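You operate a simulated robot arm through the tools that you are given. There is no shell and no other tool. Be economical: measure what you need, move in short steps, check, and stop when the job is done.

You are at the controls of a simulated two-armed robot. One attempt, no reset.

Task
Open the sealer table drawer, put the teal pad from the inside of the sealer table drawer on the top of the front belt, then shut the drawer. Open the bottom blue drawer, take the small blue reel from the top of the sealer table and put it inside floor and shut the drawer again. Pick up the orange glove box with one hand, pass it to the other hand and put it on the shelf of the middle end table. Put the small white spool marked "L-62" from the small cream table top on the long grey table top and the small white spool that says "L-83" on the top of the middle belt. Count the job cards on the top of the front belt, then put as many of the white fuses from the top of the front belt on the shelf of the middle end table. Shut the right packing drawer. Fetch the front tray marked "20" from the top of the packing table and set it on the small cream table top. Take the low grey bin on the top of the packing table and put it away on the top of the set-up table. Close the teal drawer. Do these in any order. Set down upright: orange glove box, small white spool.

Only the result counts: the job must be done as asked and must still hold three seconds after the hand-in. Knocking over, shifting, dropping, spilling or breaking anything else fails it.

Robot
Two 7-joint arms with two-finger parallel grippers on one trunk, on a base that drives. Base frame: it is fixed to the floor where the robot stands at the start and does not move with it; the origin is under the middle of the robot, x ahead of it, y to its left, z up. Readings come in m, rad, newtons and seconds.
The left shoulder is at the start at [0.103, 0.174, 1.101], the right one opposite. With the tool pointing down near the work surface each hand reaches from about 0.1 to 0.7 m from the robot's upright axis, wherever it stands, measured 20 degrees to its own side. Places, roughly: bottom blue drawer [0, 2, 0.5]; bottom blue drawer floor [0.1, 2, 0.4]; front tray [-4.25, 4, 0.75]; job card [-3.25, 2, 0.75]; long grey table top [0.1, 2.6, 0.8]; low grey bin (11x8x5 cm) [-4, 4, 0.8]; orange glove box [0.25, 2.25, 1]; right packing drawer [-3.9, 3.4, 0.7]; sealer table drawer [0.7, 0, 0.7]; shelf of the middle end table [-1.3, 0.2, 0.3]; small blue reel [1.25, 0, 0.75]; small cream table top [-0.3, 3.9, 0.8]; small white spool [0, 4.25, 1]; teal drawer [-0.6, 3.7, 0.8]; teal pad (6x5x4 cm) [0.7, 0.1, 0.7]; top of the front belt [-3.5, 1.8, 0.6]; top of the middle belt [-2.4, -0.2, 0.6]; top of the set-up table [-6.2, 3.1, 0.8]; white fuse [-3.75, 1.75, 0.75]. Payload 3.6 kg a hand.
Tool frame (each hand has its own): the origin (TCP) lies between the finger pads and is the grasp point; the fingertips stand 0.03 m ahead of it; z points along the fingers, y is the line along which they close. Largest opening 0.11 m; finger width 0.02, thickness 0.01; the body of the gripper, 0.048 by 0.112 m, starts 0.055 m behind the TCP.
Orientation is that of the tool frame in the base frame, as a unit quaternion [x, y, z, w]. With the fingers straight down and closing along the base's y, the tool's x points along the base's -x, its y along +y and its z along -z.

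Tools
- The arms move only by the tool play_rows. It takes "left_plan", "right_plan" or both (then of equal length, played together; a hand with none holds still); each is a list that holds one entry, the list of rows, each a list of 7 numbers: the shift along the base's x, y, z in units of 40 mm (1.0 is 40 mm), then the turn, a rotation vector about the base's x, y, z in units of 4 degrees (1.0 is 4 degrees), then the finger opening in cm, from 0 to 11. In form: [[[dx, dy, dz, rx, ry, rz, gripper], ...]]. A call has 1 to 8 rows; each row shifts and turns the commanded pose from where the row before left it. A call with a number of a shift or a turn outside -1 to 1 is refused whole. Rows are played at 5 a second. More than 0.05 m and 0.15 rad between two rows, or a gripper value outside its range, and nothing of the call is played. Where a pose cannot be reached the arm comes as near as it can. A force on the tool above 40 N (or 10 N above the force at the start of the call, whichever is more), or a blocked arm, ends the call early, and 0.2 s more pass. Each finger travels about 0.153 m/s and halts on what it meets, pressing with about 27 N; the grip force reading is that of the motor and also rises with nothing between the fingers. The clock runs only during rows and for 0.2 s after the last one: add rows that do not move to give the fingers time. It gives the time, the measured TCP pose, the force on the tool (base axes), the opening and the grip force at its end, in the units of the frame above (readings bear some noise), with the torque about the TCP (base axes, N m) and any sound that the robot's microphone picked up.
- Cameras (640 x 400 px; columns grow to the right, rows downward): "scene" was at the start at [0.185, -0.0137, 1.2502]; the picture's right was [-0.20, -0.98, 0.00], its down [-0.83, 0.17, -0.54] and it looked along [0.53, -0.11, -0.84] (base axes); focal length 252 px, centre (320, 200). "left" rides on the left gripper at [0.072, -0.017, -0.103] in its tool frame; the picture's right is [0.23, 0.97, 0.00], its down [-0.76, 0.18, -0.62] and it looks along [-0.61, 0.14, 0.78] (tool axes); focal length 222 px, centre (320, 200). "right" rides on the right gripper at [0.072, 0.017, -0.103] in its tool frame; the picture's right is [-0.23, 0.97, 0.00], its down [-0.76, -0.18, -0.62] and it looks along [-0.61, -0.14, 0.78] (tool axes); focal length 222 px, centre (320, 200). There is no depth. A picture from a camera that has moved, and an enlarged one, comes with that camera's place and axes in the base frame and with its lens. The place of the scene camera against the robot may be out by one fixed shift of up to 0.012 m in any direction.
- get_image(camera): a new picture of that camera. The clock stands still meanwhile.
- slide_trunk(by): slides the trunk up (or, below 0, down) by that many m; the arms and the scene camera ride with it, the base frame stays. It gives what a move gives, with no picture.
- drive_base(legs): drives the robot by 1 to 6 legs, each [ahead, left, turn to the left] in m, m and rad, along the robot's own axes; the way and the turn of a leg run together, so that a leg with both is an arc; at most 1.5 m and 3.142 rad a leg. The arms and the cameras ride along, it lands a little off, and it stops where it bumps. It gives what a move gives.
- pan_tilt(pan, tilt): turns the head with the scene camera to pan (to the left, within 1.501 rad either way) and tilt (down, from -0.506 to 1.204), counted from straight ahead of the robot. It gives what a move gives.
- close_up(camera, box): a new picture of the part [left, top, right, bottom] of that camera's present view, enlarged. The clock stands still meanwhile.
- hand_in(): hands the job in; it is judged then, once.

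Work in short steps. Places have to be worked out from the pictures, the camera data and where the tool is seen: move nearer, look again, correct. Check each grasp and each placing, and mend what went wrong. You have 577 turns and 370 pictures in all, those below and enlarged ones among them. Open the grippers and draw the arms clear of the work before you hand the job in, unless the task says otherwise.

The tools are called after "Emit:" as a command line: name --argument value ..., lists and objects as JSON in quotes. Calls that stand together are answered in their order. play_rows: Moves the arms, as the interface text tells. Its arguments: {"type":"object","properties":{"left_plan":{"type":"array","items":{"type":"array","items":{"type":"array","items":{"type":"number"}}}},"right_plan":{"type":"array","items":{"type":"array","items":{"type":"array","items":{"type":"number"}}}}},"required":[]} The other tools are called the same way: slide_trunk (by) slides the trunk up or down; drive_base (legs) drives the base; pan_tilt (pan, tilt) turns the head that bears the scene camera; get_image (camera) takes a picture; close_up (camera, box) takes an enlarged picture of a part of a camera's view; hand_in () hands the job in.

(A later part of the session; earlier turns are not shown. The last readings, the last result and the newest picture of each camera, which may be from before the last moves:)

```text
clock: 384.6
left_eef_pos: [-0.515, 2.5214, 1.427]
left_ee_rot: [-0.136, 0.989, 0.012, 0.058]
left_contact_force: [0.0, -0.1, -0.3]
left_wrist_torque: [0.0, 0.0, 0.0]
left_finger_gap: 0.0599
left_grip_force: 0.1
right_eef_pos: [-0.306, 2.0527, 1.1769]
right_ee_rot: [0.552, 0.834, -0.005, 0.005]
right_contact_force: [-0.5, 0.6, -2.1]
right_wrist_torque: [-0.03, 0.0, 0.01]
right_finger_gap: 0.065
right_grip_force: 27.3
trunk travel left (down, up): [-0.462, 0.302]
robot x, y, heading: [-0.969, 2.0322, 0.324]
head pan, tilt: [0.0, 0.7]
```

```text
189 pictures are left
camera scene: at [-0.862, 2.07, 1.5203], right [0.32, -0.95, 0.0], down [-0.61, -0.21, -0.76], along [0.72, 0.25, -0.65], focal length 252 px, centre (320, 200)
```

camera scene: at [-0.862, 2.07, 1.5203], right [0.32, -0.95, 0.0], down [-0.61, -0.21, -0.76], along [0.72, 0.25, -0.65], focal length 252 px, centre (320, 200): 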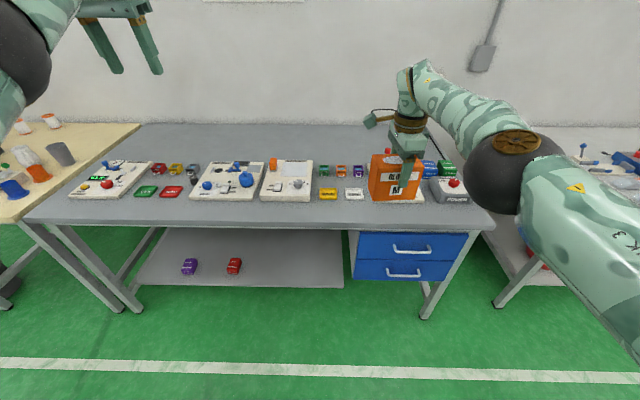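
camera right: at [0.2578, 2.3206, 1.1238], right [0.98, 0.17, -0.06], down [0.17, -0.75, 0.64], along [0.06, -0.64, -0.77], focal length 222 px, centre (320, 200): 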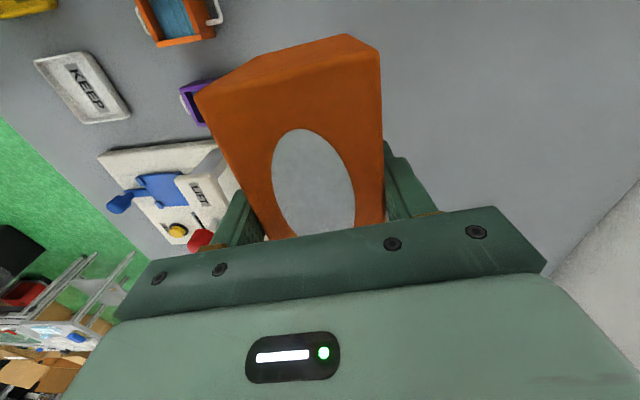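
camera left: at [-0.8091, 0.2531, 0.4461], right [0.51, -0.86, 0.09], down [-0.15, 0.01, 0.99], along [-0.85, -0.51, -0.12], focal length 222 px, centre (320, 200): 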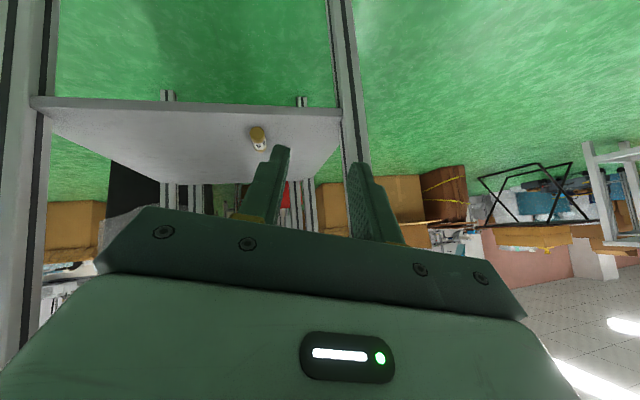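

Yaw the right hand back to normal, bringing the box in front of the robot.

Emit:
play_rows --right_plan '[[[-0.144, 0.127, -0.08, 0, 0, 1, 4], [-0.144, 0.127, -0.08, 0, 0, 1, 4], [-0.144, 0.127, -0.08, 0, 0, 1, 4], [-0.144, 0.127, -0.08, 0, 0, 1, 4], [-0.144, 0.127, -0.08, 0, 0, 1, 4], [-0.144, 0.127, -0.08, 0, 0, 1, 4], [-0.144, 0.127, -0.08, 0, 0, 1, 4]]]'

Emit:
play_rows --right_plan '[[[-0.144, 0.127, -0.08, 0, 0, 1, 4], [-0.144, 0.127, -0.08, 0, 0, 1, 4], [-0.144, 0.127, -0.08, 0, 0, 1, 4], [-0.144, 0.127, -0.08, 0, 0, 1, 4], [-0.144, 0.127, -0.08, 0, 0, 1, 4], [-0.144, 0.127, -0.08, 0, 0, 1, 4], [-0.144, 0.127, -0.08, 0, 0, 1, 4]]]'

Emit:
play_rows --right_plan '[[[-0.144, 0.127, -0.08, 0, 0, 1, 4], [-0.144, 0.127, -0.08, 0, 0, 1, 4], [-0.144, 0.127, -0.08, 0, 0, 1, 4], [-0.144, 0.127, -0.08, 0, 0, 1, 4], [-0.144, 0.127, -0.08, 0, 0, 1, 4], [-0.144, 0.127, -0.08, 0, 0, 1, 4], [-0.144, 0.127, -0.08, 0, 0, 1, 4]]]'

Emit:
get_image --camera "scene"

Emit:
get_image --camera "right"

```text
clock: 386.2
left_eef_pos: [-0.513, 2.5207, 1.4281]
left_ee_rot: [-0.135, 0.989, 0.011, 0.057]
left_contact_force: [0.1, -0.3, -0.5]
left_wrist_torque: [-0.02, 0.02, -0.04]
left_finger_gap: 0.06
left_grip_force: 0.1
right_eef_pos: [-0.3279, 2.0981, 1.155]
right_ee_rot: [0.334, 0.943, -0.005, 0.004]
right_contact_force: [-0.1, -0.2, -2.0]
right_wrist_torque: [-0.02, -0.07, 0.0]
right_finger_gap: 0.0651
right_grip_force: 27.2
right hand out of reach, approached as far as the arm can: row 2, 3, 4, 5, 7
trunk travel left (down, up): [-0.462, 0.302]
robot x, y, heading: [-0.9681, 2.0306, 0.33]
head pan, tilt: [0.0, 0.7]
```

```text
clock: 387.8
left_eef_pos: [-0.5143, 2.5206, 1.4275]
left_ee_rot: [-0.136, 0.989, 0.01, 0.058]
left_contact_force: [-0.5, -0.4, -0.5]
left_wrist_torque: [-0.04, 0.0, 0.01]
left_finger_gap: 0.0602
left_grip_force: 0.0
right_eef_pos: [-0.3558, 2.1444, 1.1328]
right_ee_rot: [0.095, 0.995, -0.003, 0.005]
right_contact_force: [0.9, 0.7, -2.3]
right_wrist_torque: [0.02, 0.0, -0.01]
right_finger_gap: 0.0649
right_grip_force: 27.5
right hand out of reach, approached as far as the arm can: row 2, 3, 5, 7
trunk travel left (down, up): [-0.462, 0.302]
robot x, y, heading: [-0.9713, 2.0316, 0.328]
head pan, tilt: [0.0, 0.7]
```

```text
clock: 389.4
left_eef_pos: [-0.514, 2.5197, 1.4284]
left_ee_rot: [-0.136, 0.989, 0.012, 0.057]
left_contact_force: [-0.2, 0.2, 0.2]
left_wrist_torque: [0.02, 0.04, -0.03]
left_finger_gap: 0.0603
left_grip_force: 0.1
right_eef_pos: [-0.3758, 2.1665, 1.1356]
right_ee_rot: [-0.113, 0.994, 0.001, 0.007]
right_contact_force: [-0.3, -0.4, -2.7]
right_wrist_torque: [-0.01, -0.02, 0.01]
right_finger_gap: 0.0647
right_grip_force: 27.3
right hand out of reach, approached as far as the arm can: row 1, 2, 3, 4, 7
trunk travel left (down, up): [-0.462, 0.302]
robot x, y, heading: [-0.97, 2.0332, 0.329]
head pan, tilt: [0.0, 0.7]
```

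```text
188 pictures are left
camera scene: at [-0.8621, 2.0699, 1.5204], right [0.32, -0.95, 0.0], down [-0.61, -0.21, -0.76], along [0.72, 0.25, -0.64], focal length 252 px, centre (320, 200)
```

scene: 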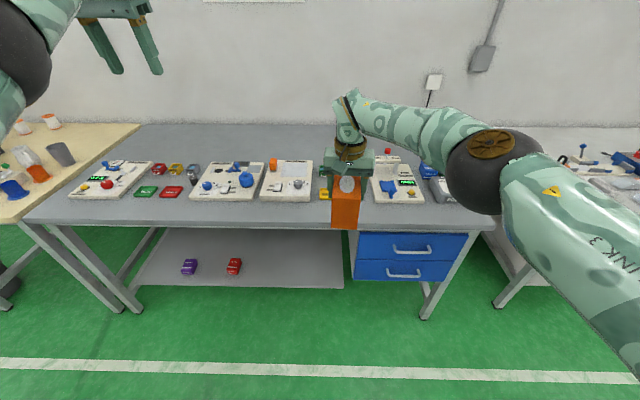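

```text
187 pictures are left
camera right: at [-0.451, 2.1655, 1.2368], right [0.0, 1.0, 0.0], down [0.77, 0.0, 0.63], along [0.63, 0.0, -0.77], focal length 222 px, centre (320, 200)
```

right: 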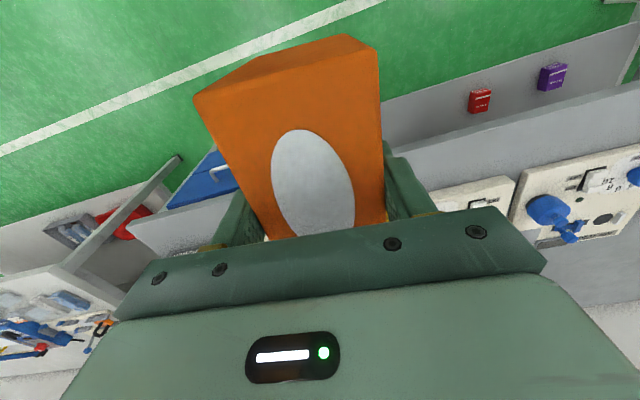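

Box is in front, width pointing toward me. Now tilt the left hand ~55° forward while lowering it beside the box.

Emit:
play_rows --left_plan '[[[-0.216, -0.14, -0.65, 0.323, -0.946, 0, 9], [-0.216, -0.14, -0.65, 0.323, -0.946, 0, 9], [-0.216, -0.14, -0.65, 0.323, -0.946, 0, 9], [-0.216, -0.14, -0.65, 0.323, -0.946, 0, 9], [-0.216, -0.14, -0.65, 0.323, -0.946, 0, 9], [-0.216, -0.14, -0.65, 0.323, -0.946, 0, 9]]]'

Emit:
play_rows --left_plan '[[[-0.216, -0.14, -0.65, 0.323, -0.946, 0, 9], [-0.216, -0.14, -0.65, 0.323, -0.946, 0, 9], [-0.216, -0.14, -0.65, 0.323, -0.946, 0, 9], [-0.216, -0.14, -0.65, 0.323, -0.946, 0, 9], [-0.216, -0.14, -0.65, 0.323, -0.946, 0, 9], [-0.216, -0.14, -0.65, 0.323, -0.946, 0, 9]]]'

Emit:
get_image --camera "scene"

Emit:
get_image --camera "left"

```text
clock: 390.8
left_eef_pos: [-0.5679, 2.4867, 1.2741]
left_ee_rot: [-0.13, 0.955, 0.051, 0.262]
left_contact_force: [-0.6, 0.0, -0.1]
left_wrist_torque: [0.03, 0.02, 0.0]
left_finger_gap: 0.0899
left_grip_force: 0.1
right_eef_pos: [-0.376, 2.1657, 1.1347]
right_ee_rot: [-0.112, 0.994, -0.001, 0.007]
right_contact_force: [0.4, 0.6, -1.3]
right_wrist_torque: [-0.01, 0.0, 0.01]
right_finger_gap: 0.065
right_grip_force: 27.4
trunk travel left (down, up): [-0.462, 0.302]
robot x, y, heading: [-0.969, 2.0312, 0.336]
head pan, tilt: [0.0, 0.7]
```

```text
clock: 391.9
left_eef_pos: [-0.581, 2.4816, 1.2618]
left_ee_rot: [-0.122, 0.849, 0.112, 0.502]
left_contact_force: [0.5, -0.2, 0.4]
left_wrist_torque: [0.0, -0.02, -0.01]
left_finger_gap: 0.09
left_grip_force: 0.1
right_eef_pos: [-0.3761, 2.1659, 1.1343]
right_ee_rot: [-0.112, 0.994, -0.001, 0.007]
right_contact_force: [0.0, -0.5, -1.5]
right_wrist_torque: [-0.01, -0.02, 0.0]
right_finger_gap: 0.0648
right_grip_force: 26.8
trunk travel left (down, up): [-0.462, 0.302]
robot x, y, heading: [-0.973, 2.0331, 0.331]
head pan, tilt: [0.0, 0.7]
stopped in row 5 (left hand): the arm was blocked; the commanded pose is now the measured one
```

```text
186 pictures are left
camera scene: at [-0.8623, 2.0697, 1.5204], right [0.32, -0.95, 0.0], down [-0.61, -0.21, -0.76], along [0.72, 0.25, -0.64], focal length 252 px, centre (320, 200)
```

scene: 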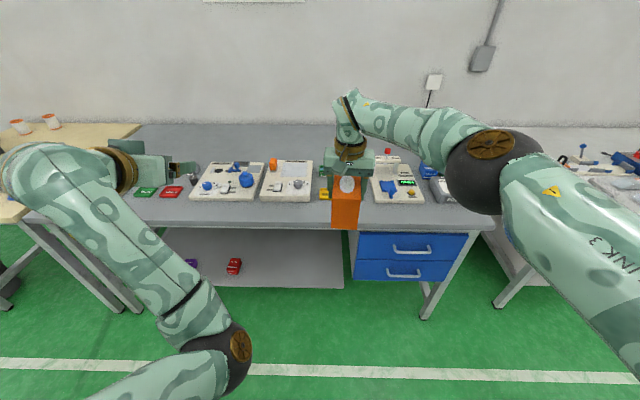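

```text
185 pictures are left
camera left: at [-0.6935, 2.4268, 1.2437], right [-0.42, 0.9, -0.14], down [-0.22, 0.05, 0.97], along [0.88, 0.44, 0.18], focal length 222 px, centre (320, 200)
```

left: 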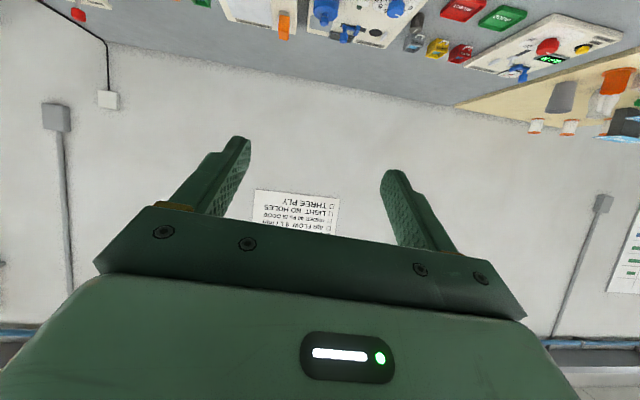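

Left hand now tilted ~62°. Lower it to the box's mid height.

Emit:
play_rows --left_plan '[[[0, 0, -0.7, 0, 0, 0, 9], [0, 0, -0.7, 0, 0, 0, 9], [0, 0, -0.7, 0, 0, 0, 9], [0, 0, -0.7, 0, 0, 0, 9], [0, 0, -0.7, 0, 0, 0, 9], [0, 0, -0.5, 0, 0, 0, 9]]]'

Emit:
get_image --camera "scene"

```text
clock: 393.3
left_eef_pos: [-0.5798, 2.4815, 1.1022]
left_ee_rot: [-0.121, 0.848, 0.11, 0.505]
left_contact_force: [0.7, 0.8, 0.7]
left_wrist_torque: [0.04, 0.04, -0.03]
left_finger_gap: 0.09
left_grip_force: 0.0
right_eef_pos: [-0.3763, 2.167, 1.1354]
right_ee_rot: [-0.112, 0.994, -0.001, 0.007]
right_contact_force: [0.5, 0.0, -2.1]
right_wrist_torque: [0.0, -0.05, 0.0]
right_finger_gap: 0.0647
right_grip_force: 27.2
trunk travel left (down, up): [-0.462, 0.302]
robot x, y, heading: [-0.9711, 2.0336, 0.329]
head pan, tilt: [0.0, 0.7]
```

```text
184 pictures are left
camera scene: at [-0.8624, 2.07, 1.5204], right [0.32, -0.95, 0.0], down [-0.61, -0.21, -0.76], along [0.72, 0.25, -0.64], focal length 252 px, centre (320, 200)
```

scene: 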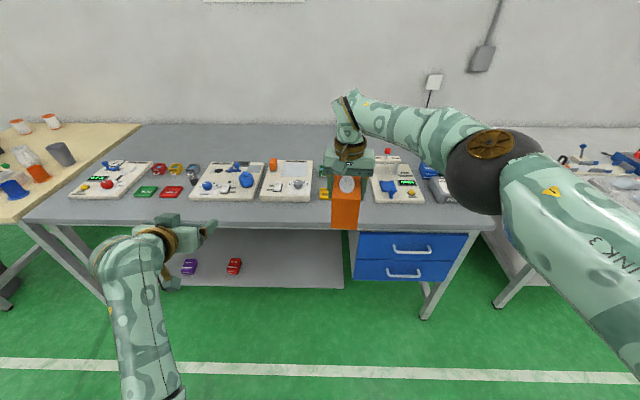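

Good. Now move the left hand sideways to just behind the box (correcting yaw a bit).

Emit:
play_rows --left_plan '[[[0.11, -0.9, 0, 0, 0, -0.45, 9], [0.11, -0.9, 0, 0, 0, -0.45, 9], [0.11, -0.9, 0, 0, 0, -0.45, 9], [0.11, -0.9, 0, 0, 0, -0.45, 9], [0.11, -0.9, 0, 0, 0, 0, 9]]]'

Emit:
get_image --camera "left"

Emit:
get_image --camera "scene"

```text
clock: 394.3
left_eef_pos: [-0.5718, 2.3943, 1.1027]
left_ee_rot: [-0.036, 0.852, 0.153, 0.499]
left_contact_force: [0.8, -0.2, -0.9]
left_wrist_torque: [0.01, 0.0, 0.01]
left_finger_gap: 0.0901
left_grip_force: 0.1
right_eef_pos: [-0.3749, 2.1663, 1.1356]
right_ee_rot: [-0.112, 0.994, -0.001, 0.007]
right_contact_force: [-0.4, -0.4, -2.0]
right_wrist_torque: [0.0, -0.05, 0.01]
right_finger_gap: 0.0647
right_grip_force: 26.4
trunk travel left (down, up): [-0.462, 0.302]
robot x, y, heading: [-0.976, 2.0341, 0.334]
head pan, tilt: [0.0, 0.7]
stopped in row 4 (left hand): the arm was blocked; the commanded pose is now the measured one
```

```text
183 pictures are left
camera left: at [-0.6902, 2.3536, 1.0822], right [-0.32, 0.95, 0.02], down [-0.18, -0.09, 0.98], along [0.93, 0.31, 0.2], focal length 222 px, centre (320, 200)
```

left: 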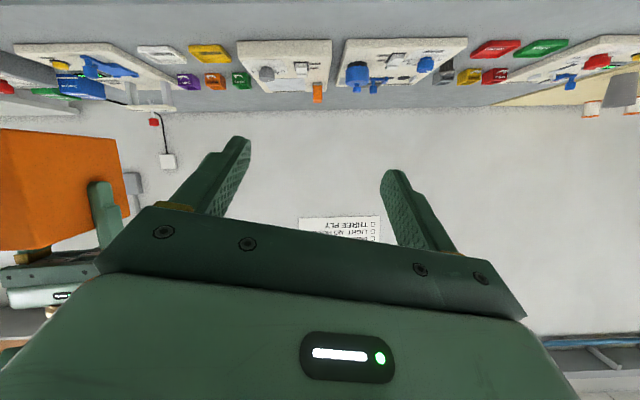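

```text
182 pictures are left
camera scene: at [-0.8627, 2.0698, 1.5204], right [0.32, -0.95, 0.0], down [-0.61, -0.21, -0.76], along [0.72, 0.25, -0.64], focal length 252 px, centre (320, 200)
```

scene: 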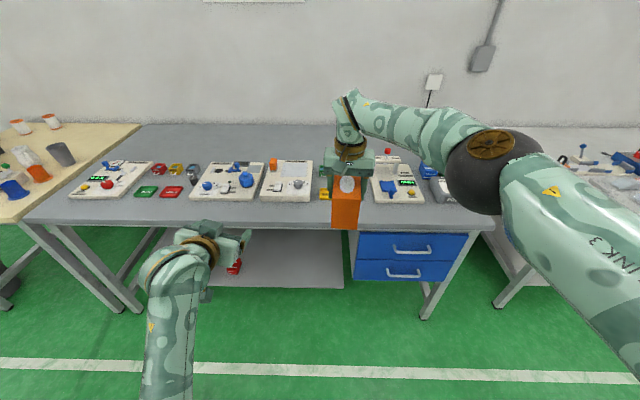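

Blocked again when crossing inward. Better: present the box sideways (right hand yawed back −90°) and let the left hand come from the left pointing right. First turn the left hand about the vertical by −90°.

Emit:
play_rows --left_plan '[[[0, 0.6, 0, 0, 0, -1, 9], [0, 0.6, 0, 0, 0, -1, 9], [0, 0.6, 0, 0, 0, -1, 9], [0, 0.6, 0, 0, 0, -1, 9], [0.2, 0, 0, 0, 0, -1, 9], [0.2, 0, 0, 0, 0, -1, 9], [0.2, 0, 0, 0, 0, -1, 9], [0.2, 0, 0, 0, 0, -1, 9]]]'

Emit:
play_rows --left_plan '[[[0.1, 0, 0, 0, 0, -1, 9], [0.1, 0, 0, 0, 0, -1, 9], [0.1, 0, 0, 0, 0, -1, 9], [0.1, 0, 0, 0, 0, -1, 9], [0.1, 0, 0, 0, 0, -1, 9], [0.1, 0, 0, 0, 0, -1, 9], [0.1, 0, 0, 0, 0, -1, 9], [0.1, 0, 0, 0, 0, -1, 9]]]'

Emit:
get_image --camera "scene"

```text
clock: 396.1
left_eef_pos: [-0.5376, 2.4904, 1.1017]
left_ee_rot: [0.2, 0.829, 0.008, 0.522]
left_contact_force: [-0.5, 0.7, 0.4]
left_wrist_torque: [0.0, 0.04, -0.01]
left_finger_gap: 0.0902
left_grip_force: 0.0
right_eef_pos: [-0.3757, 2.1663, 1.1352]
right_ee_rot: [-0.112, 0.994, 0.0, 0.007]
right_contact_force: [-0.5, 0.2, -2.2]
right_wrist_torque: [0.01, 0.0, -0.01]
right_finger_gap: 0.0647
right_grip_force: 27.3
trunk travel left (down, up): [-0.462, 0.302]
robot x, y, heading: [-0.9704, 2.0277, 0.324]
head pan, tilt: [0.0, 0.7]
```

```text
clock: 397.9
left_eef_pos: [-0.5062, 2.4903, 1.0999]
left_ee_rot: [0.421, 0.742, -0.137, 0.504]
left_contact_force: [0.2, 0.0, 0.7]
left_wrist_torque: [0.03, 0.01, 0.01]
left_finger_gap: 0.0899
left_grip_force: 0.1
right_eef_pos: [-0.3762, 2.1664, 1.1342]
right_ee_rot: [-0.112, 0.994, -0.001, 0.008]
right_contact_force: [-0.2, 0.5, -2.6]
right_wrist_torque: [0.02, 0.0, 0.0]
right_finger_gap: 0.0646
right_grip_force: 26.9
trunk travel left (down, up): [-0.462, 0.302]
robot x, y, heading: [-0.9713, 2.0333, 0.324]
head pan, tilt: [0.0, 0.7]
```

```text
181 pictures are left
camera scene: at [-0.8619, 2.0702, 1.5203], right [0.32, -0.95, 0.0], down [-0.61, -0.21, -0.76], along [0.72, 0.25, -0.64], focal length 252 px, centre (320, 200)
```

scene: 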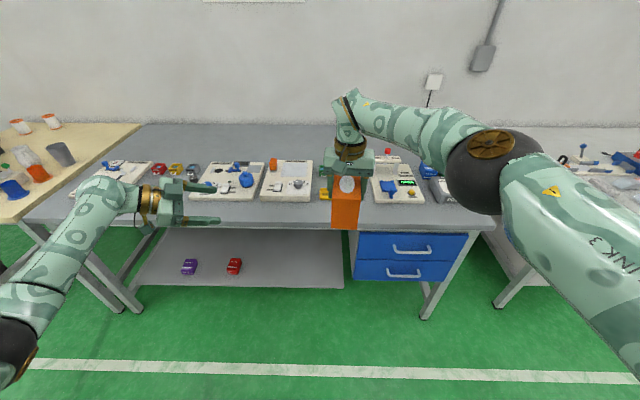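

The left arm is comfortable like this, pointing along (0.71,−0.70). Rotate the box with the right hand by −58° to line up with it, and level the left hand's roll.

Emit:
play_rows --right_plan '[[[0, 0, 0, 0, 0, -1, 4], [0, 0, 0, 0, 0, -1, 4], [0, 0, 0, 0, 0, -1, 4], [0, 0, 0, 0, 0, -1, 4], [0, 0, 0, 0, 0, -1, 4], [0, 0, 0, 0, 0, -1, 4], [0, 0, 0, 0, 0, -1, 4], [0, 0, 0, 0, 0, -1, 4]]]' --left_plan '[[[0, 0, 0, -0.754, 0.748, 0.542, 9], [0, 0, 0, -0.754, 0.748, 0.542, 9], [0, 0, 0, -0.754, 0.748, 0.542, 9], [0, 0, 0, 0, 0, 0, 9], [0, 0, 0, 0, 0, 0, 9], [0, 0, 0, 0, 0, 0, 9], [0, 0, 0, 0, 0, 0, 9], [0, 0, 0, 0, 0, 0, 9]]]'

Emit:
play_rows --right_plan '[[[0, 0, 0, 0, 0, -1, 4], [0, 0, 0, 0, 0, -1, 4], [0, 0, 0, 0, 0, -1, 4], [0, 0, 0, 0, 0, -1, 4], [0, 0, 0, 0, 0, -1, 4], [0, 0, 0, 0, 0, -1, 4], [0, 0, 0, 0, 0, -0.5, 4]]]' --left_plan '[[[0, -0.6, 0, 0, 0, 0, 9], [0, -0.6, 0, 0, 0, 0, 9], [0, -0.6, 0, 0, 0, 0, 9], [0, -0.6, 0, 0, 0, 0, 9], [0, -0.6, 0, 0, 0, 0, 9], [0, 0, 0, 0, 0, 0, 9], [0, 0, 0, 0, 0, 0, 9]]]'

Emit:
get_image --camera "scene"

Emit:
get_image --camera "left"

```text
clock: 399.7
left_eef_pos: [-0.5063, 2.4904, 1.1024]
left_ee_rot: [0.325, 0.788, -0.199, 0.483]
left_contact_force: [-0.6, -0.3, 1.2]
left_wrist_torque: [0.03, -0.03, -0.02]
left_finger_gap: 0.09
left_grip_force: 0.0
right_eef_pos: [-0.3766, 2.1666, 1.1344]
right_ee_rot: [0.167, 0.986, -0.003, 0.006]
right_contact_force: [0.4, -0.4, -2.2]
right_wrist_torque: [0.02, 0.0, -0.02]
right_finger_gap: 0.0649
right_grip_force: 26.9
trunk travel left (down, up): [-0.462, 0.302]
robot x, y, heading: [-0.97, 2.0309, 0.33]
head pan, tilt: [0.0, 0.7]
```

```text
clock: 401.3
left_eef_pos: [-0.5075, 2.372, 1.1023]
left_ee_rot: [0.325, 0.788, -0.199, 0.483]
left_contact_force: [-0.5, -0.5, -1.8]
left_wrist_torque: [-0.01, 0.0, 0.02]
left_finger_gap: 0.09
left_grip_force: 0.0
right_eef_pos: [-0.3768, 2.1659, 1.135]
right_ee_rot: [0.385, 0.923, -0.005, 0.006]
right_contact_force: [-0.3, 0.9, -2.1]
right_wrist_torque: [-0.01, -0.01, -0.01]
right_finger_gap: 0.0649
right_grip_force: 27.4
trunk travel left (down, up): [-0.462, 0.302]
robot x, y, heading: [-0.9696, 2.0335, 0.333]
head pan, tilt: [0.0, 0.7]
```

```text
180 pictures are left
camera scene: at [-0.8624, 2.0701, 1.5204], right [0.32, -0.95, 0.0], down [-0.61, -0.21, -0.76], along [0.72, 0.25, -0.64], focal length 252 px, centre (320, 200)
```

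scene: 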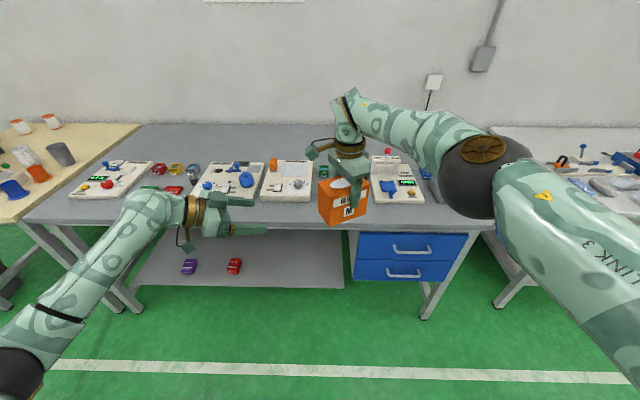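

```text
179 pictures are left
camera left: at [-0.6075, 2.4461, 1.0842], right [0.61, 0.77, -0.2], down [-0.02, 0.27, 0.96], along [0.79, -0.58, 0.19], focal length 222 px, centre (320, 200)
```

left: 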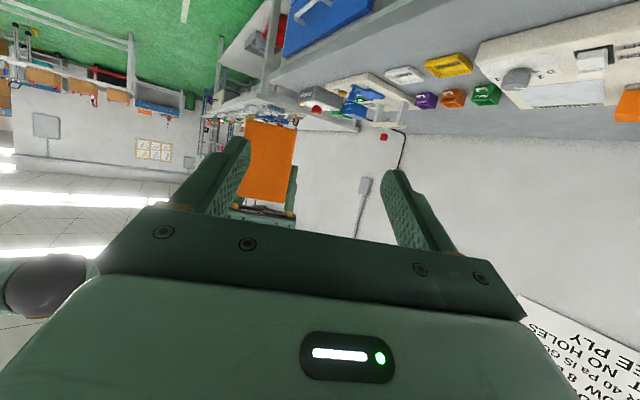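

Jaws are level and aligned with the box. Move to the line behind its free end and look.

Emit:
play_rows --left_plan '[[[-0.05, -0.9, 0, 0, 0, 0, 9], [-0.05, -0.9, 0, 0, 0, 0, 9]]]'

Emit:
get_image --camera "left"

Emit:
close_up --camera "scene" --box '[220, 130, 420, 255]'

```text
clock: 401.9
left_eef_pos: [-0.5091, 2.2997, 1.1019]
left_ee_rot: [0.323, 0.789, -0.198, 0.484]
left_contact_force: [0.5, -0.6, -0.1]
left_wrist_torque: [0.0, 0.0, 0.0]
left_finger_gap: 0.09
left_grip_force: 0.1
right_eef_pos: [-0.3769, 2.1662, 1.1351]
right_ee_rot: [0.383, 0.924, -0.005, 0.005]
right_contact_force: [-0.3, -0.6, -2.5]
right_wrist_torque: [-0.01, 0.01, -0.04]
right_finger_gap: 0.0646
right_grip_force: 26.8
trunk travel left (down, up): [-0.462, 0.302]
robot x, y, heading: [-0.9713, 2.0301, 0.328]
head pan, tilt: [0.0, 0.7]
```

```text
178 pictures are left
camera left: at [-0.6102, 2.3737, 1.0841], right [0.61, 0.77, -0.2], down [-0.02, 0.27, 0.96], along [0.79, -0.58, 0.19], focal length 222 px, centre (320, 200)
```

left: 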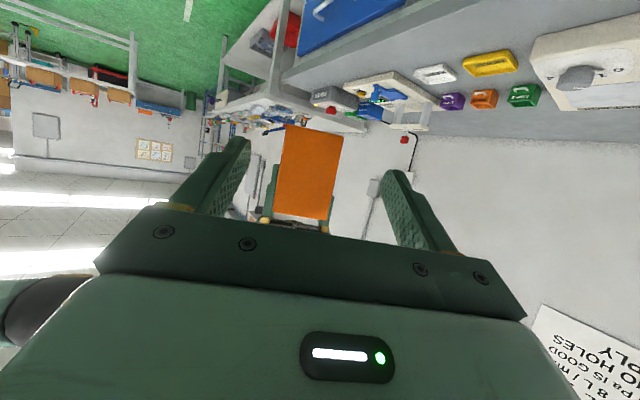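

```text
3.20 times, centred on (320, 192) of scene
camera zoom: at [-0.8623, 2.0697, 1.5204], right [0.32, -0.95, 0.0], down [-0.61, -0.21, -0.76], along [0.72, 0.25, -0.64], focal length 806 px, centre (320, 224)
```

zoom: 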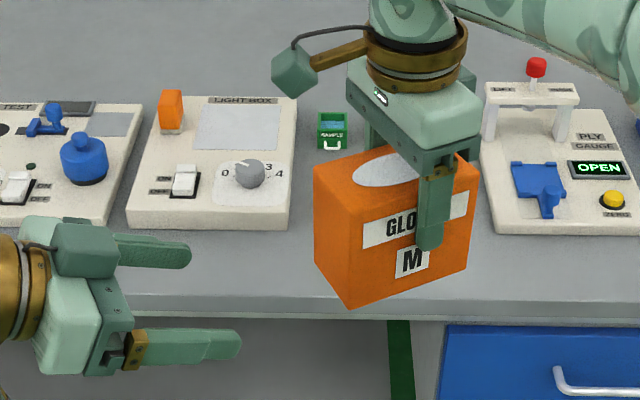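

Well lined up. Advance along the box axis so the jaws straddle its free half.

Emit:
play_rows --left_plan '[[[0.57, -0.565, 0, 0, 0, 0, 9], [0.57, -0.565, 0, 0, 0, 0, 9], [0.57, -0.565, 0, 0, 0, 0, 9], [0.57, -0.565, 0, 0, 0, 0, 9]]]'

Emit:
get_image --camera "left"

Emit:
close_up --camera "scene" --box '[220, 130, 420, 255]'

```text
clock: 402.9
left_eef_pos: [-0.4187, 2.2068, 1.101]
left_ee_rot: [0.324, 0.789, -0.197, 0.483]
left_contact_force: [0.7, -0.9, -0.3]
left_wrist_torque: [0.01, 0.03, 0.0]
left_finger_gap: 0.09
left_grip_force: 0.0
right_eef_pos: [-0.3754, 2.1653, 1.1333]
right_ee_rot: [0.383, 0.924, -0.004, 0.005]
right_contact_force: [-1.0, 0.4, -2.3]
right_wrist_torque: [-0.04, 0.02, 0.03]
right_finger_gap: 0.0649
right_grip_force: 27.3
trunk travel left (down, up): [-0.462, 0.302]
robot x, y, heading: [-0.9713, 2.0316, 0.331]
head pan, tilt: [0.0, 0.7]
```

```text
176 pictures are left
camera left: at [-0.5186, 2.282, 1.0835], right [0.61, 0.77, -0.2], down [-0.02, 0.27, 0.96], along [0.79, -0.58, 0.18], focal length 222 px, centre (320, 200)
```

left: 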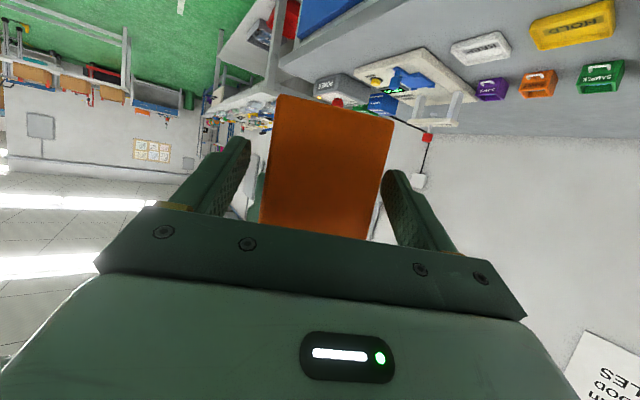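

```text
3.20 times, centred on (320, 192) of scene
camera zoom: at [-0.8614, 2.069, 1.5203], right [0.32, -0.95, 0.0], down [-0.61, -0.21, -0.76], along [0.72, 0.25, -0.65], focal length 806 px, centre (320, 224)
```

zoom: 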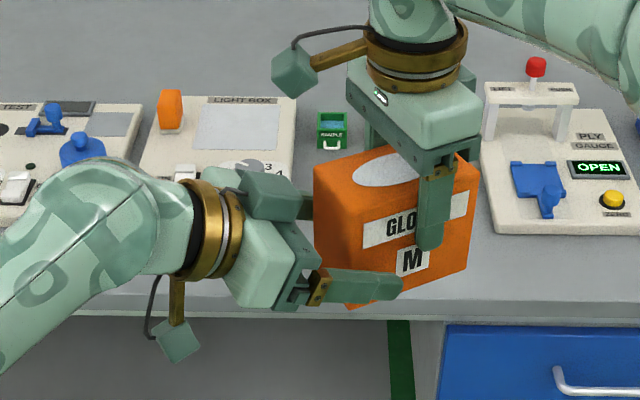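

Jaws straddle the box's lower free half. Close the left hand.

Emit:
play_rows --left_plan '[[[0, 0, 0, 0, 0, 0, 4], [0, 0, 0, 0, 0, 0, 4], [0, 0, 0, 0, 0, 0, 4]]]'

Emit:
play_rows --right_plan '[[[0, 0, 0, 0, 0, 0, 9], [0, 0, 0, 0, 0, 0, 9], [0, 0, 0, 0, 0, 0, 9]]]'

Emit:
close_up --camera "scene" --box '[220, 130, 420, 255]'

```text
clock: 403.7
left_eef_pos: [-0.419, 2.2083, 1.1028]
left_ee_rot: [0.322, 0.789, -0.196, 0.484]
left_contact_force: [10.1, 4.2, -1.9]
left_wrist_torque: [0.03, 0.37, 0.02]
left_finger_gap: 0.0647
left_grip_force: 26.9
right_eef_pos: [-0.376, 2.1669, 1.1345]
right_ee_rot: [0.383, 0.924, -0.004, 0.006]
right_contact_force: [-10.5, -4.7, 0.3]
right_wrist_torque: [-0.08, 0.04, 0.57]
right_finger_gap: 0.0651
right_grip_force: 27.0
trunk travel left (down, up): [-0.462, 0.302]
robot x, y, heading: [-0.9681, 2.0289, 0.327]
head pan, tilt: [0.0, 0.7]
```

```text
clock: 404.5
left_eef_pos: [-0.4211, 2.2066, 1.1029]
left_ee_rot: [0.324, 0.788, -0.199, 0.484]
left_contact_force: [-0.2, -0.3, -0.7]
left_wrist_torque: [0.08, 0.09, 0.0]
left_finger_gap: 0.0649
left_grip_force: 26.6
right_eef_pos: [-0.3775, 2.1666, 1.1343]
right_ee_rot: [0.383, 0.924, -0.005, 0.006]
right_contact_force: [0.5, -0.2, 0.5]
right_wrist_torque: [0.0, 0.0, -0.02]
right_finger_gap: 0.09
right_grip_force: 0.0
trunk travel left (down, up): [-0.462, 0.302]
robot x, y, heading: [-0.9734, 2.0316, 0.334]
head pan, tilt: [0.0, 0.7]
```

```text
3.20 times, centred on (320, 192) of scene
camera zoom: at [-0.8623, 2.0701, 1.5204], right [0.32, -0.95, 0.0], down [-0.61, -0.21, -0.76], along [0.72, 0.25, -0.64], focal length 806 px, centre (320, 224)
```

zoom: 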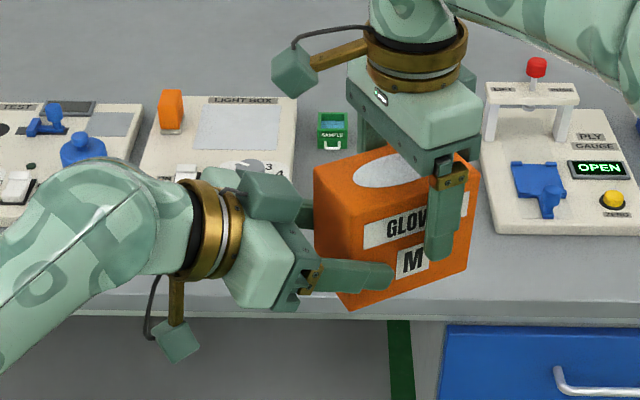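

Handover done: the left hand holds it alone. Raise the right hand clear.

Emit:
play_rows --right_plan '[[[0, 0, 0.7, 0, 0, 0, 9], [0, 0, 0.8, 0, 0, 0, 9], [0, 0, 0.8, 0, 0, 0, 9], [0.2, -0.7, 0.3, 0, 0, 0, 6], [0.2, -0.7, 0, 0, 0, 0, 6], [0.2, -0.7, 0, 0, 0, 0, 6]]]'

Emit:
get_image --camera "scene"

Emit:
get_image --camera "right"

```text
clock: 405.9
left_eef_pos: [-0.419, 2.2062, 1.1016]
left_ee_rot: [0.325, 0.789, -0.198, 0.483]
left_contact_force: [-0.9, 0.4, -0.9]
left_wrist_torque: [0.07, 0.11, 0.03]
left_finger_gap: 0.0648
left_grip_force: 26.6
right_eef_pos: [-0.3512, 2.0803, 1.2398]
right_ee_rot: [0.383, 0.924, -0.003, 0.006]
right_contact_force: [0.5, -0.3, 0.5]
right_wrist_torque: [0.01, 0.01, -0.02]
right_finger_gap: 0.06
right_grip_force: 0.1
trunk travel left (down, up): [-0.462, 0.302]
robot x, y, heading: [-0.9699, 2.0355, 0.325]
head pan, tilt: [0.0, 0.7]
```

```text
173 pictures are left
camera scene: at [-0.8621, 2.0685, 1.5204], right [0.32, -0.95, 0.0], down [-0.61, -0.21, -0.76], along [0.72, 0.25, -0.64], focal length 252 px, centre (320, 200)
```

scene: 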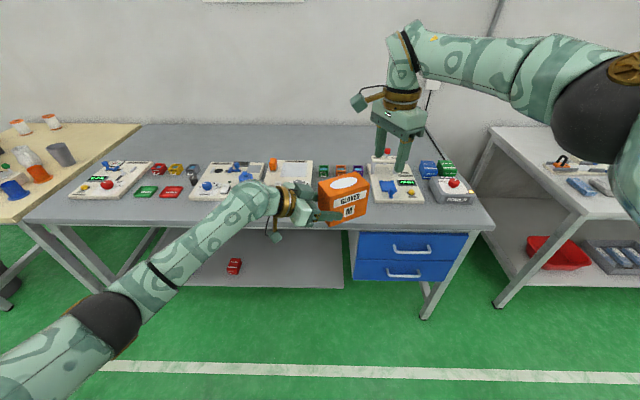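

```text
172 pictures are left
camera right: at [-0.3906, 2.1439, 1.3412], right [0.85, 0.53, 0.0], down [0.41, -0.66, 0.63], along [0.33, -0.54, -0.77], focal length 222 px, centre (320, 200)
```

right: 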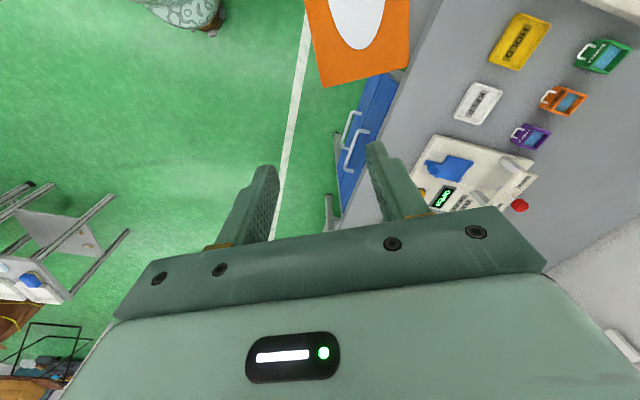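

Now back off and turn the left hand to point forward again, moving it out to the left.

Emit:
drive_base --legs '[[-0.35, 0, 0]]'

Emit:
play_rows --left_plan '[[[-0.126, 0.37, 0, 0, 0, 1, 4], [-0.126, 0.37, 0, 0, 0, 1, 4], [-0.126, 0.37, 0, 0, 0, 1, 4], [-0.126, 0.37, 0, 0, 0, 1, 4], [-0.126, 0.37, 0, 0, 0, 1, 4], [-0.126, 0.37, 0, 0, 0, 1, 4], [-0.126, 0.37, 0, 0, 0, 1, 4], [-0.126, 0.37, 0, 0, 0, 1, 4]]]'

Emit:
play_rows --left_plan '[[[-0.126, 0.37, 0, 0, 0, 1, 4], [-0.126, 0.37, 0, 0, 0, 1, 4], [-0.126, 0.37, 0, 0, 0, 1, 4], [-0.126, 0.37, 0, 0, 0, 1, 4], [-0.126, 0.37, 0, 0, 0, 1, 4], [-0.126, 0.37, 0, 0, 0, 1, 4], [-0.126, 0.37, 0, 0, 0, 1, 4], [-0.126, 0.37, 0, 0, 0, 1, 4]]]'

Emit:
get_image --camera "scene"

Emit:
get_image --camera "left"

```text
clock: 408.2
left_eef_pos: [-0.7496, 2.0932, 1.103]
left_ee_rot: [0.327, 0.788, -0.199, 0.482]
left_contact_force: [-0.3, 0.3, 0.1]
left_wrist_torque: [0.06, 0.1, 0.02]
left_finger_gap: 0.0647
left_grip_force: 26.5
right_eef_pos: [-0.683, 1.9676, 1.2384]
right_ee_rot: [0.384, 0.923, -0.004, 0.006]
right_contact_force: [0.1, -0.3, -0.7]
right_wrist_torque: [-0.02, -0.04, -0.01]
right_finger_gap: 0.0596
right_grip_force: 0.1
trunk travel left (down, up): [-0.462, 0.302]
robot x, y, heading: [-1.3039, 1.9252, 0.326]
head pan, tilt: [0.0, 0.7]
```

```text
clock: 410.0
left_eef_pos: [-0.792, 2.2114, 1.1016]
left_ee_rot: [0.095, 0.847, -0.058, 0.52]
left_contact_force: [0.0, 0.7, -0.2]
left_wrist_torque: [0.04, 0.1, 0.02]
left_finger_gap: 0.0651
left_grip_force: 27.2
right_eef_pos: [-0.6828, 1.9666, 1.2395]
right_ee_rot: [0.385, 0.923, -0.005, 0.006]
right_contact_force: [0.1, 0.3, 0.2]
right_wrist_torque: [0.01, 0.0, -0.01]
right_finger_gap: 0.06
right_grip_force: 0.0
trunk travel left (down, up): [-0.462, 0.302]
robot x, y, heading: [-1.2992, 1.9226, 0.326]
head pan, tilt: [0.0, 0.7]
```

```text
clock: 411.8
left_eef_pos: [-0.8303, 2.3303, 1.1021]
left_ee_rot: [-0.141, 0.841, 0.087, 0.514]
left_contact_force: [0.1, -0.5, -0.5]
left_wrist_torque: [-0.03, 0.06, 0.0]
left_finger_gap: 0.0649
left_grip_force: 27.1
right_eef_pos: [-0.6824, 1.9678, 1.2402]
right_ee_rot: [0.385, 0.923, -0.004, 0.005]
right_contact_force: [-0.5, -0.6, -0.3]
right_wrist_torque: [-0.01, -0.01, 0.0]
right_finger_gap: 0.0599
right_grip_force: 0.1
trunk travel left (down, up): [-0.462, 0.302]
robot x, y, heading: [-1.3049, 1.9242, 0.323]
head pan, tilt: [0.0, 0.7]
```

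```text
171 pictures are left
camera scene: at [-1.1935, 1.9578, 1.5204], right [0.32, -0.95, 0.0], down [-0.61, -0.21, -0.76], along [0.72, 0.24, -0.64], focal length 252 px, centre (320, 200)
```

scene: 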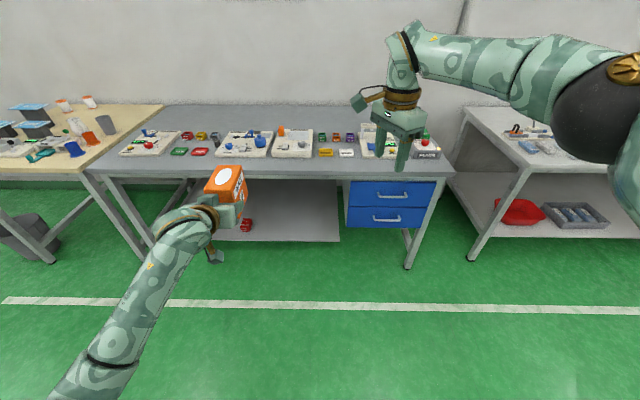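

```text
170 pictures are left
camera left: at [-0.9423, 2.2732, 1.0839], right [-0.42, 0.89, -0.2], down [-0.25, 0.1, 0.96], along [0.87, 0.45, 0.19], focal length 222 px, centre (320, 200)
```

left: 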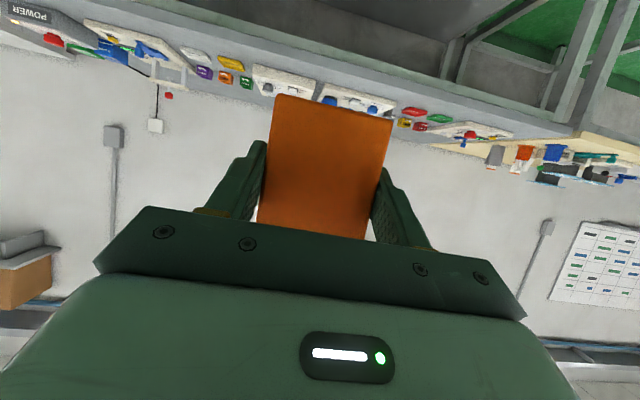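

Box held, pointing forward. I'll place it through the table's north side (fuses are on the east side). Turn and drive to the north of the middle end table.

Emit:
drive_base --legs '[[0, 0, -1.588], [0.3, -0.4, 0], [0.3, -0.4, 0]]'

Emit:
pan_tilt --pan 0.2 --tilt 0.8

Emit:
get_image --camera "scene"

Emit:
get_image --camera "left"

```text
clock: 421.1
left_eef_pos: [-1.4686, 0.6316, 1.1027]
left_ee_rot: [0.499, 0.692, -0.304, 0.424]
left_contact_force: [-0.3, 0.2, 0.6]
left_wrist_torque: [0.07, 0.02, -0.02]
left_finger_gap: 0.0647
left_grip_force: 27.2
right_eef_pos: [-1.8336, 0.4885, 1.2395]
right_ee_rot: [0.927, 0.375, -0.007, 0.002]
right_contact_force: [0.3, 0.1, -0.1]
right_wrist_torque: [0.02, -0.01, 0.01]
right_finger_gap: 0.0601
right_grip_force: 0.1
trunk travel left (down, up): [-0.462, 0.302]
robot x, y, heading: [-1.8733, 1.1066, -1.259]
head pan, tilt: [0.0, 0.7]
```

```text
clock: 421.9
left_eef_pos: [-1.4682, 0.6325, 1.1014]
left_ee_rot: [0.499, 0.692, -0.305, 0.424]
left_contact_force: [-0.4, -0.6, 0.1]
left_wrist_torque: [0.09, 0.03, 0.0]
left_finger_gap: 0.065
left_grip_force: 26.6
right_eef_pos: [-1.8337, 0.4887, 1.239]
right_ee_rot: [0.927, 0.375, -0.007, 0.002]
right_contact_force: [-0.8, 0.3, -0.5]
right_wrist_torque: [-0.04, -0.01, 0.0]
right_finger_gap: 0.0601
right_grip_force: 0.2
trunk travel left (down, up): [-0.462, 0.302]
robot x, y, heading: [-1.8704, 1.1114, -1.253]
head pan, tilt: [0.201, 0.799]
```

```text
169 pictures are left
camera scene: at [-1.8242, 1.0107, 1.5122], right [-0.87, -0.49, 0.0], down [-0.35, 0.62, -0.7], along [0.34, -0.61, -0.72], focal length 252 px, centre (320, 200)
```

scene: 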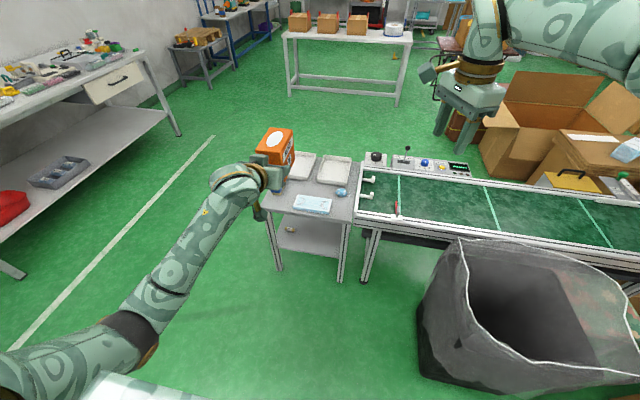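

```text
168 pictures are left
camera left: at [-1.5234, 0.7451, 1.0838], right [0.89, 0.41, -0.2], down [0.1, 0.25, 0.96], along [0.44, -0.88, 0.18], focal length 222 px, centre (320, 200)
```

left: 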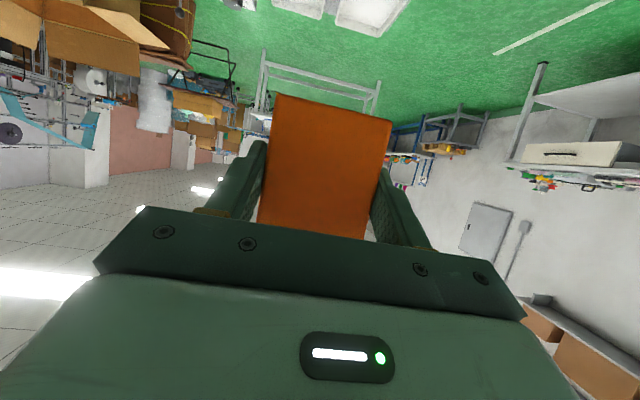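

Aligned with the north edge centre (TCP 0.29 m before the edge). Lower the trunk.

Emit:
slide_trunk --by -0.35

Emit:
play_rows --left_plan '[[[0, 0, -0.9, 0, 0, 0, 4], [0, 0, -0.9, 0, 0, 0, 4], [0, 0, -0.9, 0, 0, 0, 4], [0, 0, -0.9, 0, 0, 0, 4]]]'

Emit:
get_image --camera "scene"

```text
clock: 425.3
left_eef_pos: [-1.4689, 0.6335, 0.7521]
left_ee_rot: [0.499, 0.692, -0.305, 0.424]
left_contact_force: [0.5, 0.0, 0.1]
left_wrist_torque: [0.14, 0.06, -0.03]
left_finger_gap: 0.0648
left_grip_force: 26.9
right_eef_pos: [-1.8334, 0.4885, 0.8893]
right_ee_rot: [0.927, 0.376, -0.006, 0.002]
right_contact_force: [0.6, 0.9, 0.0]
right_wrist_torque: [-0.05, -0.03, 0.03]
right_finger_gap: 0.06
right_grip_force: 0.1
trunk travel left (down, up): [-0.112, 0.652]
robot x, y, heading: [-1.8754, 1.1068, -1.259]
head pan, tilt: [0.201, 0.799]
```

```text
clock: 426.3
left_eef_pos: [-1.4695, 0.6336, 0.6083]
left_ee_rot: [0.499, 0.692, -0.304, 0.424]
left_contact_force: [-0.3, -0.9, 0.1]
left_wrist_torque: [0.1, 0.06, 0.0]
left_finger_gap: 0.0651
left_grip_force: 26.9
right_eef_pos: [-1.8334, 0.4888, 0.8885]
right_ee_rot: [0.927, 0.375, -0.007, 0.001]
right_contact_force: [0.4, 0.0, -0.4]
right_wrist_torque: [0.02, 0.02, 0.0]
right_finger_gap: 0.0598
right_grip_force: 0.0
trunk travel left (down, up): [-0.112, 0.652]
robot x, y, heading: [-1.8749, 1.1066, -1.257]
head pan, tilt: [0.201, 0.799]
```

```text
167 pictures are left
camera scene: at [-1.7784, 0.8691, 1.1517], right [-0.87, -0.49, 0.0], down [-0.35, 0.62, -0.7], along [0.34, -0.61, -0.72], focal length 252 px, centre (320, 200)
```

scene: 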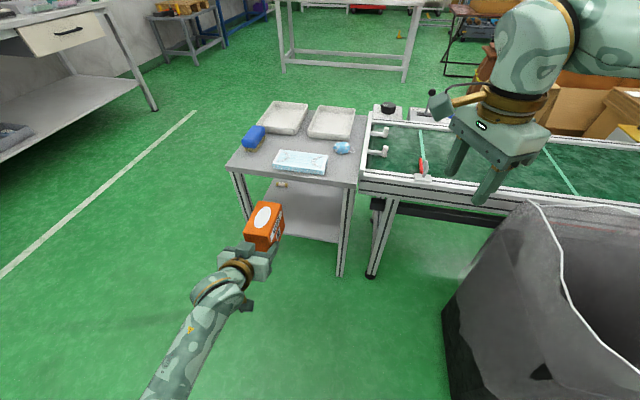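

Going well. Continue down to shelf level (~0.36).

Emit:
play_rows --left_plan '[[[0, 0, -0.9, 0, 0, 0, 4], [0, 0, -0.9, 0, 0, 0, 4], [0, 0, -0.9, 0, 0, 0, 4], [0, 0, -0.9, 0, 0, 0, 4], [0, 0, -0.9, 0, 0, 0, 4], [0, 0, -0.9, 0, 0, 0, 4]]]'

Emit:
get_image --camera "scene"

Emit:
get_image --camera "left"

```text
clock: 427.7
left_eef_pos: [-1.4667, 0.6332, 0.3909]
left_ee_rot: [0.499, 0.692, -0.304, 0.424]
left_contact_force: [-1.0, 0.5, 0.0]
left_wrist_torque: [0.11, 0.0, 0.02]
left_finger_gap: 0.0646
left_grip_force: 26.8
right_eef_pos: [-1.8332, 0.4885, 0.8878]
right_ee_rot: [0.927, 0.376, -0.007, 0.001]
right_contact_force: [-0.7, -0.3, 0.0]
right_wrist_torque: [0.01, 0.0, 0.02]
right_finger_gap: 0.0599
right_grip_force: 0.1
trunk travel left (down, up): [-0.112, 0.652]
robot x, y, heading: [-1.874, 1.1129, -1.256]
head pan, tilt: [0.201, 0.799]
```

```text
166 pictures are left
camera scene: at [-1.7784, 0.8689, 1.1516], right [-0.87, -0.49, 0.0], down [-0.35, 0.62, -0.7], along [0.34, -0.61, -0.72], focal length 252 px, centre (320, 200)
```

scene: 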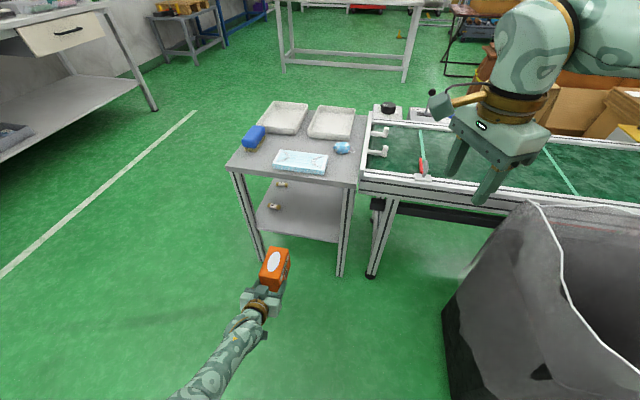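

```text
165 pictures are left
camera left: at [-1.5223, 0.7445, 0.3728], right [0.89, 0.41, -0.2], down [0.1, 0.25, 0.96], along [0.44, -0.88, 0.18], focal length 222 px, centre (320, 200)
```

left: 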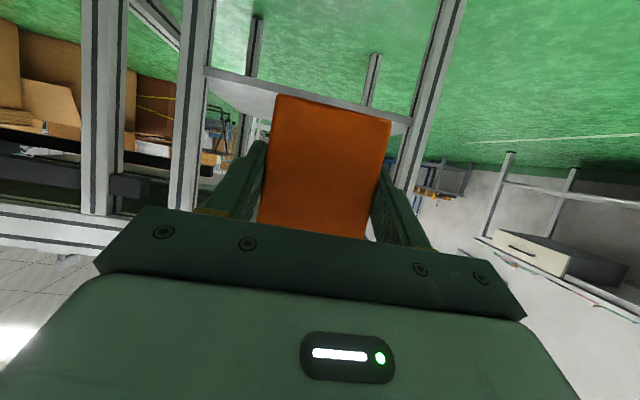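

Both fuses visible and clear of the path. Lower 4 cm more, then drive 0.31 m ahead to carry the box over the shelf.

Emit:
play_rows --left_plan '[[[0, 0, -0.5, 0, 0, 0, 4], [0, 0, -0.4, 0, 0, 0, 4]]]'

Emit:
drive_base --legs '[[0.2, 0, 0]]'

Emit:
get_image --camera "scene"

Emit:
get_image --camera "left"

```text
clock: 428.3
left_eef_pos: [-1.4671, 0.6339, 0.3601]
left_ee_rot: [0.498, 0.692, -0.304, 0.424]
left_contact_force: [0.1, 0.0, -0.9]
left_wrist_torque: [0.08, 0.02, 0.0]
left_finger_gap: 0.065
left_grip_force: 26.9
left hand out of reach, approached as far as the arm can: row 2
right_eef_pos: [-1.8325, 0.4884, 0.8891]
right_ee_rot: [0.927, 0.376, -0.007, 0.001]
right_contact_force: [0.0, 0.5, -0.3]
right_wrist_torque: [-0.02, -0.01, -0.03]
right_finger_gap: 0.0601
right_grip_force: 0.0
trunk travel left (down, up): [-0.112, 0.652]
robot x, y, heading: [-1.8724, 1.1086, -1.258]
head pan, tilt: [0.201, 0.799]
```

```text
clock: 429.9
left_eef_pos: [-1.4041, 0.446, 0.3589]
left_ee_rot: [0.498, 0.693, -0.303, 0.424]
left_contact_force: [0.6, 0.3, -0.2]
left_wrist_torque: [0.08, 0.03, 0.0]
left_finger_gap: 0.0649
left_grip_force: 27.1
right_eef_pos: [-1.7709, 0.3003, 0.8891]
right_ee_rot: [0.926, 0.376, -0.008, 0.002]
right_contact_force: [0.0, -0.7, -0.3]
right_wrist_torque: [0.01, 0.0, 0.0]
right_finger_gap: 0.0597
right_grip_force: 0.1
trunk travel left (down, up): [-0.112, 0.652]
robot x, y, heading: [-1.8121, 0.9204, -1.255]
head pan, tilt: [0.201, 0.799]
```

```text
164 pictures are left
camera scene: at [-1.7165, 0.6802, 1.1515], right [-0.87, -0.49, 0.0], down [-0.35, 0.62, -0.7], along [0.34, -0.61, -0.72], focal length 252 px, centre (320, 200)
```

scene: 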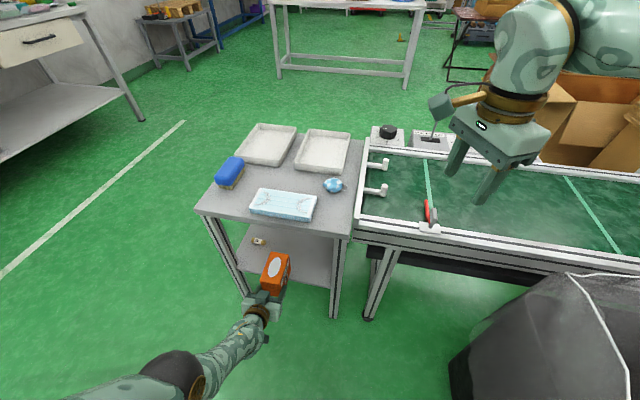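

```text
163 pictures are left
camera left: at [-1.46, 0.5587, 0.3418], right [0.89, 0.41, -0.2], down [0.1, 0.25, 0.96], along [0.44, -0.88, 0.18], focal length 222 px, centre (320, 200)
```

left: 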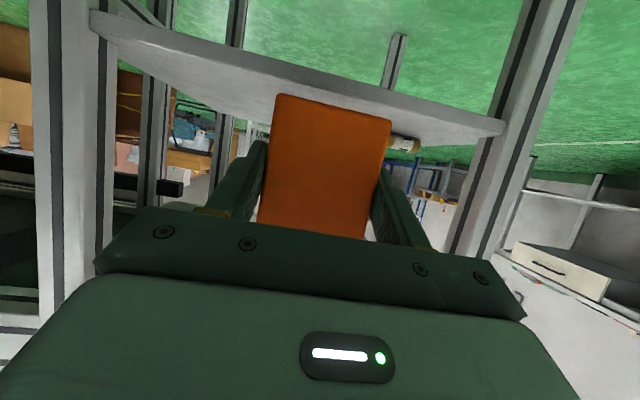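

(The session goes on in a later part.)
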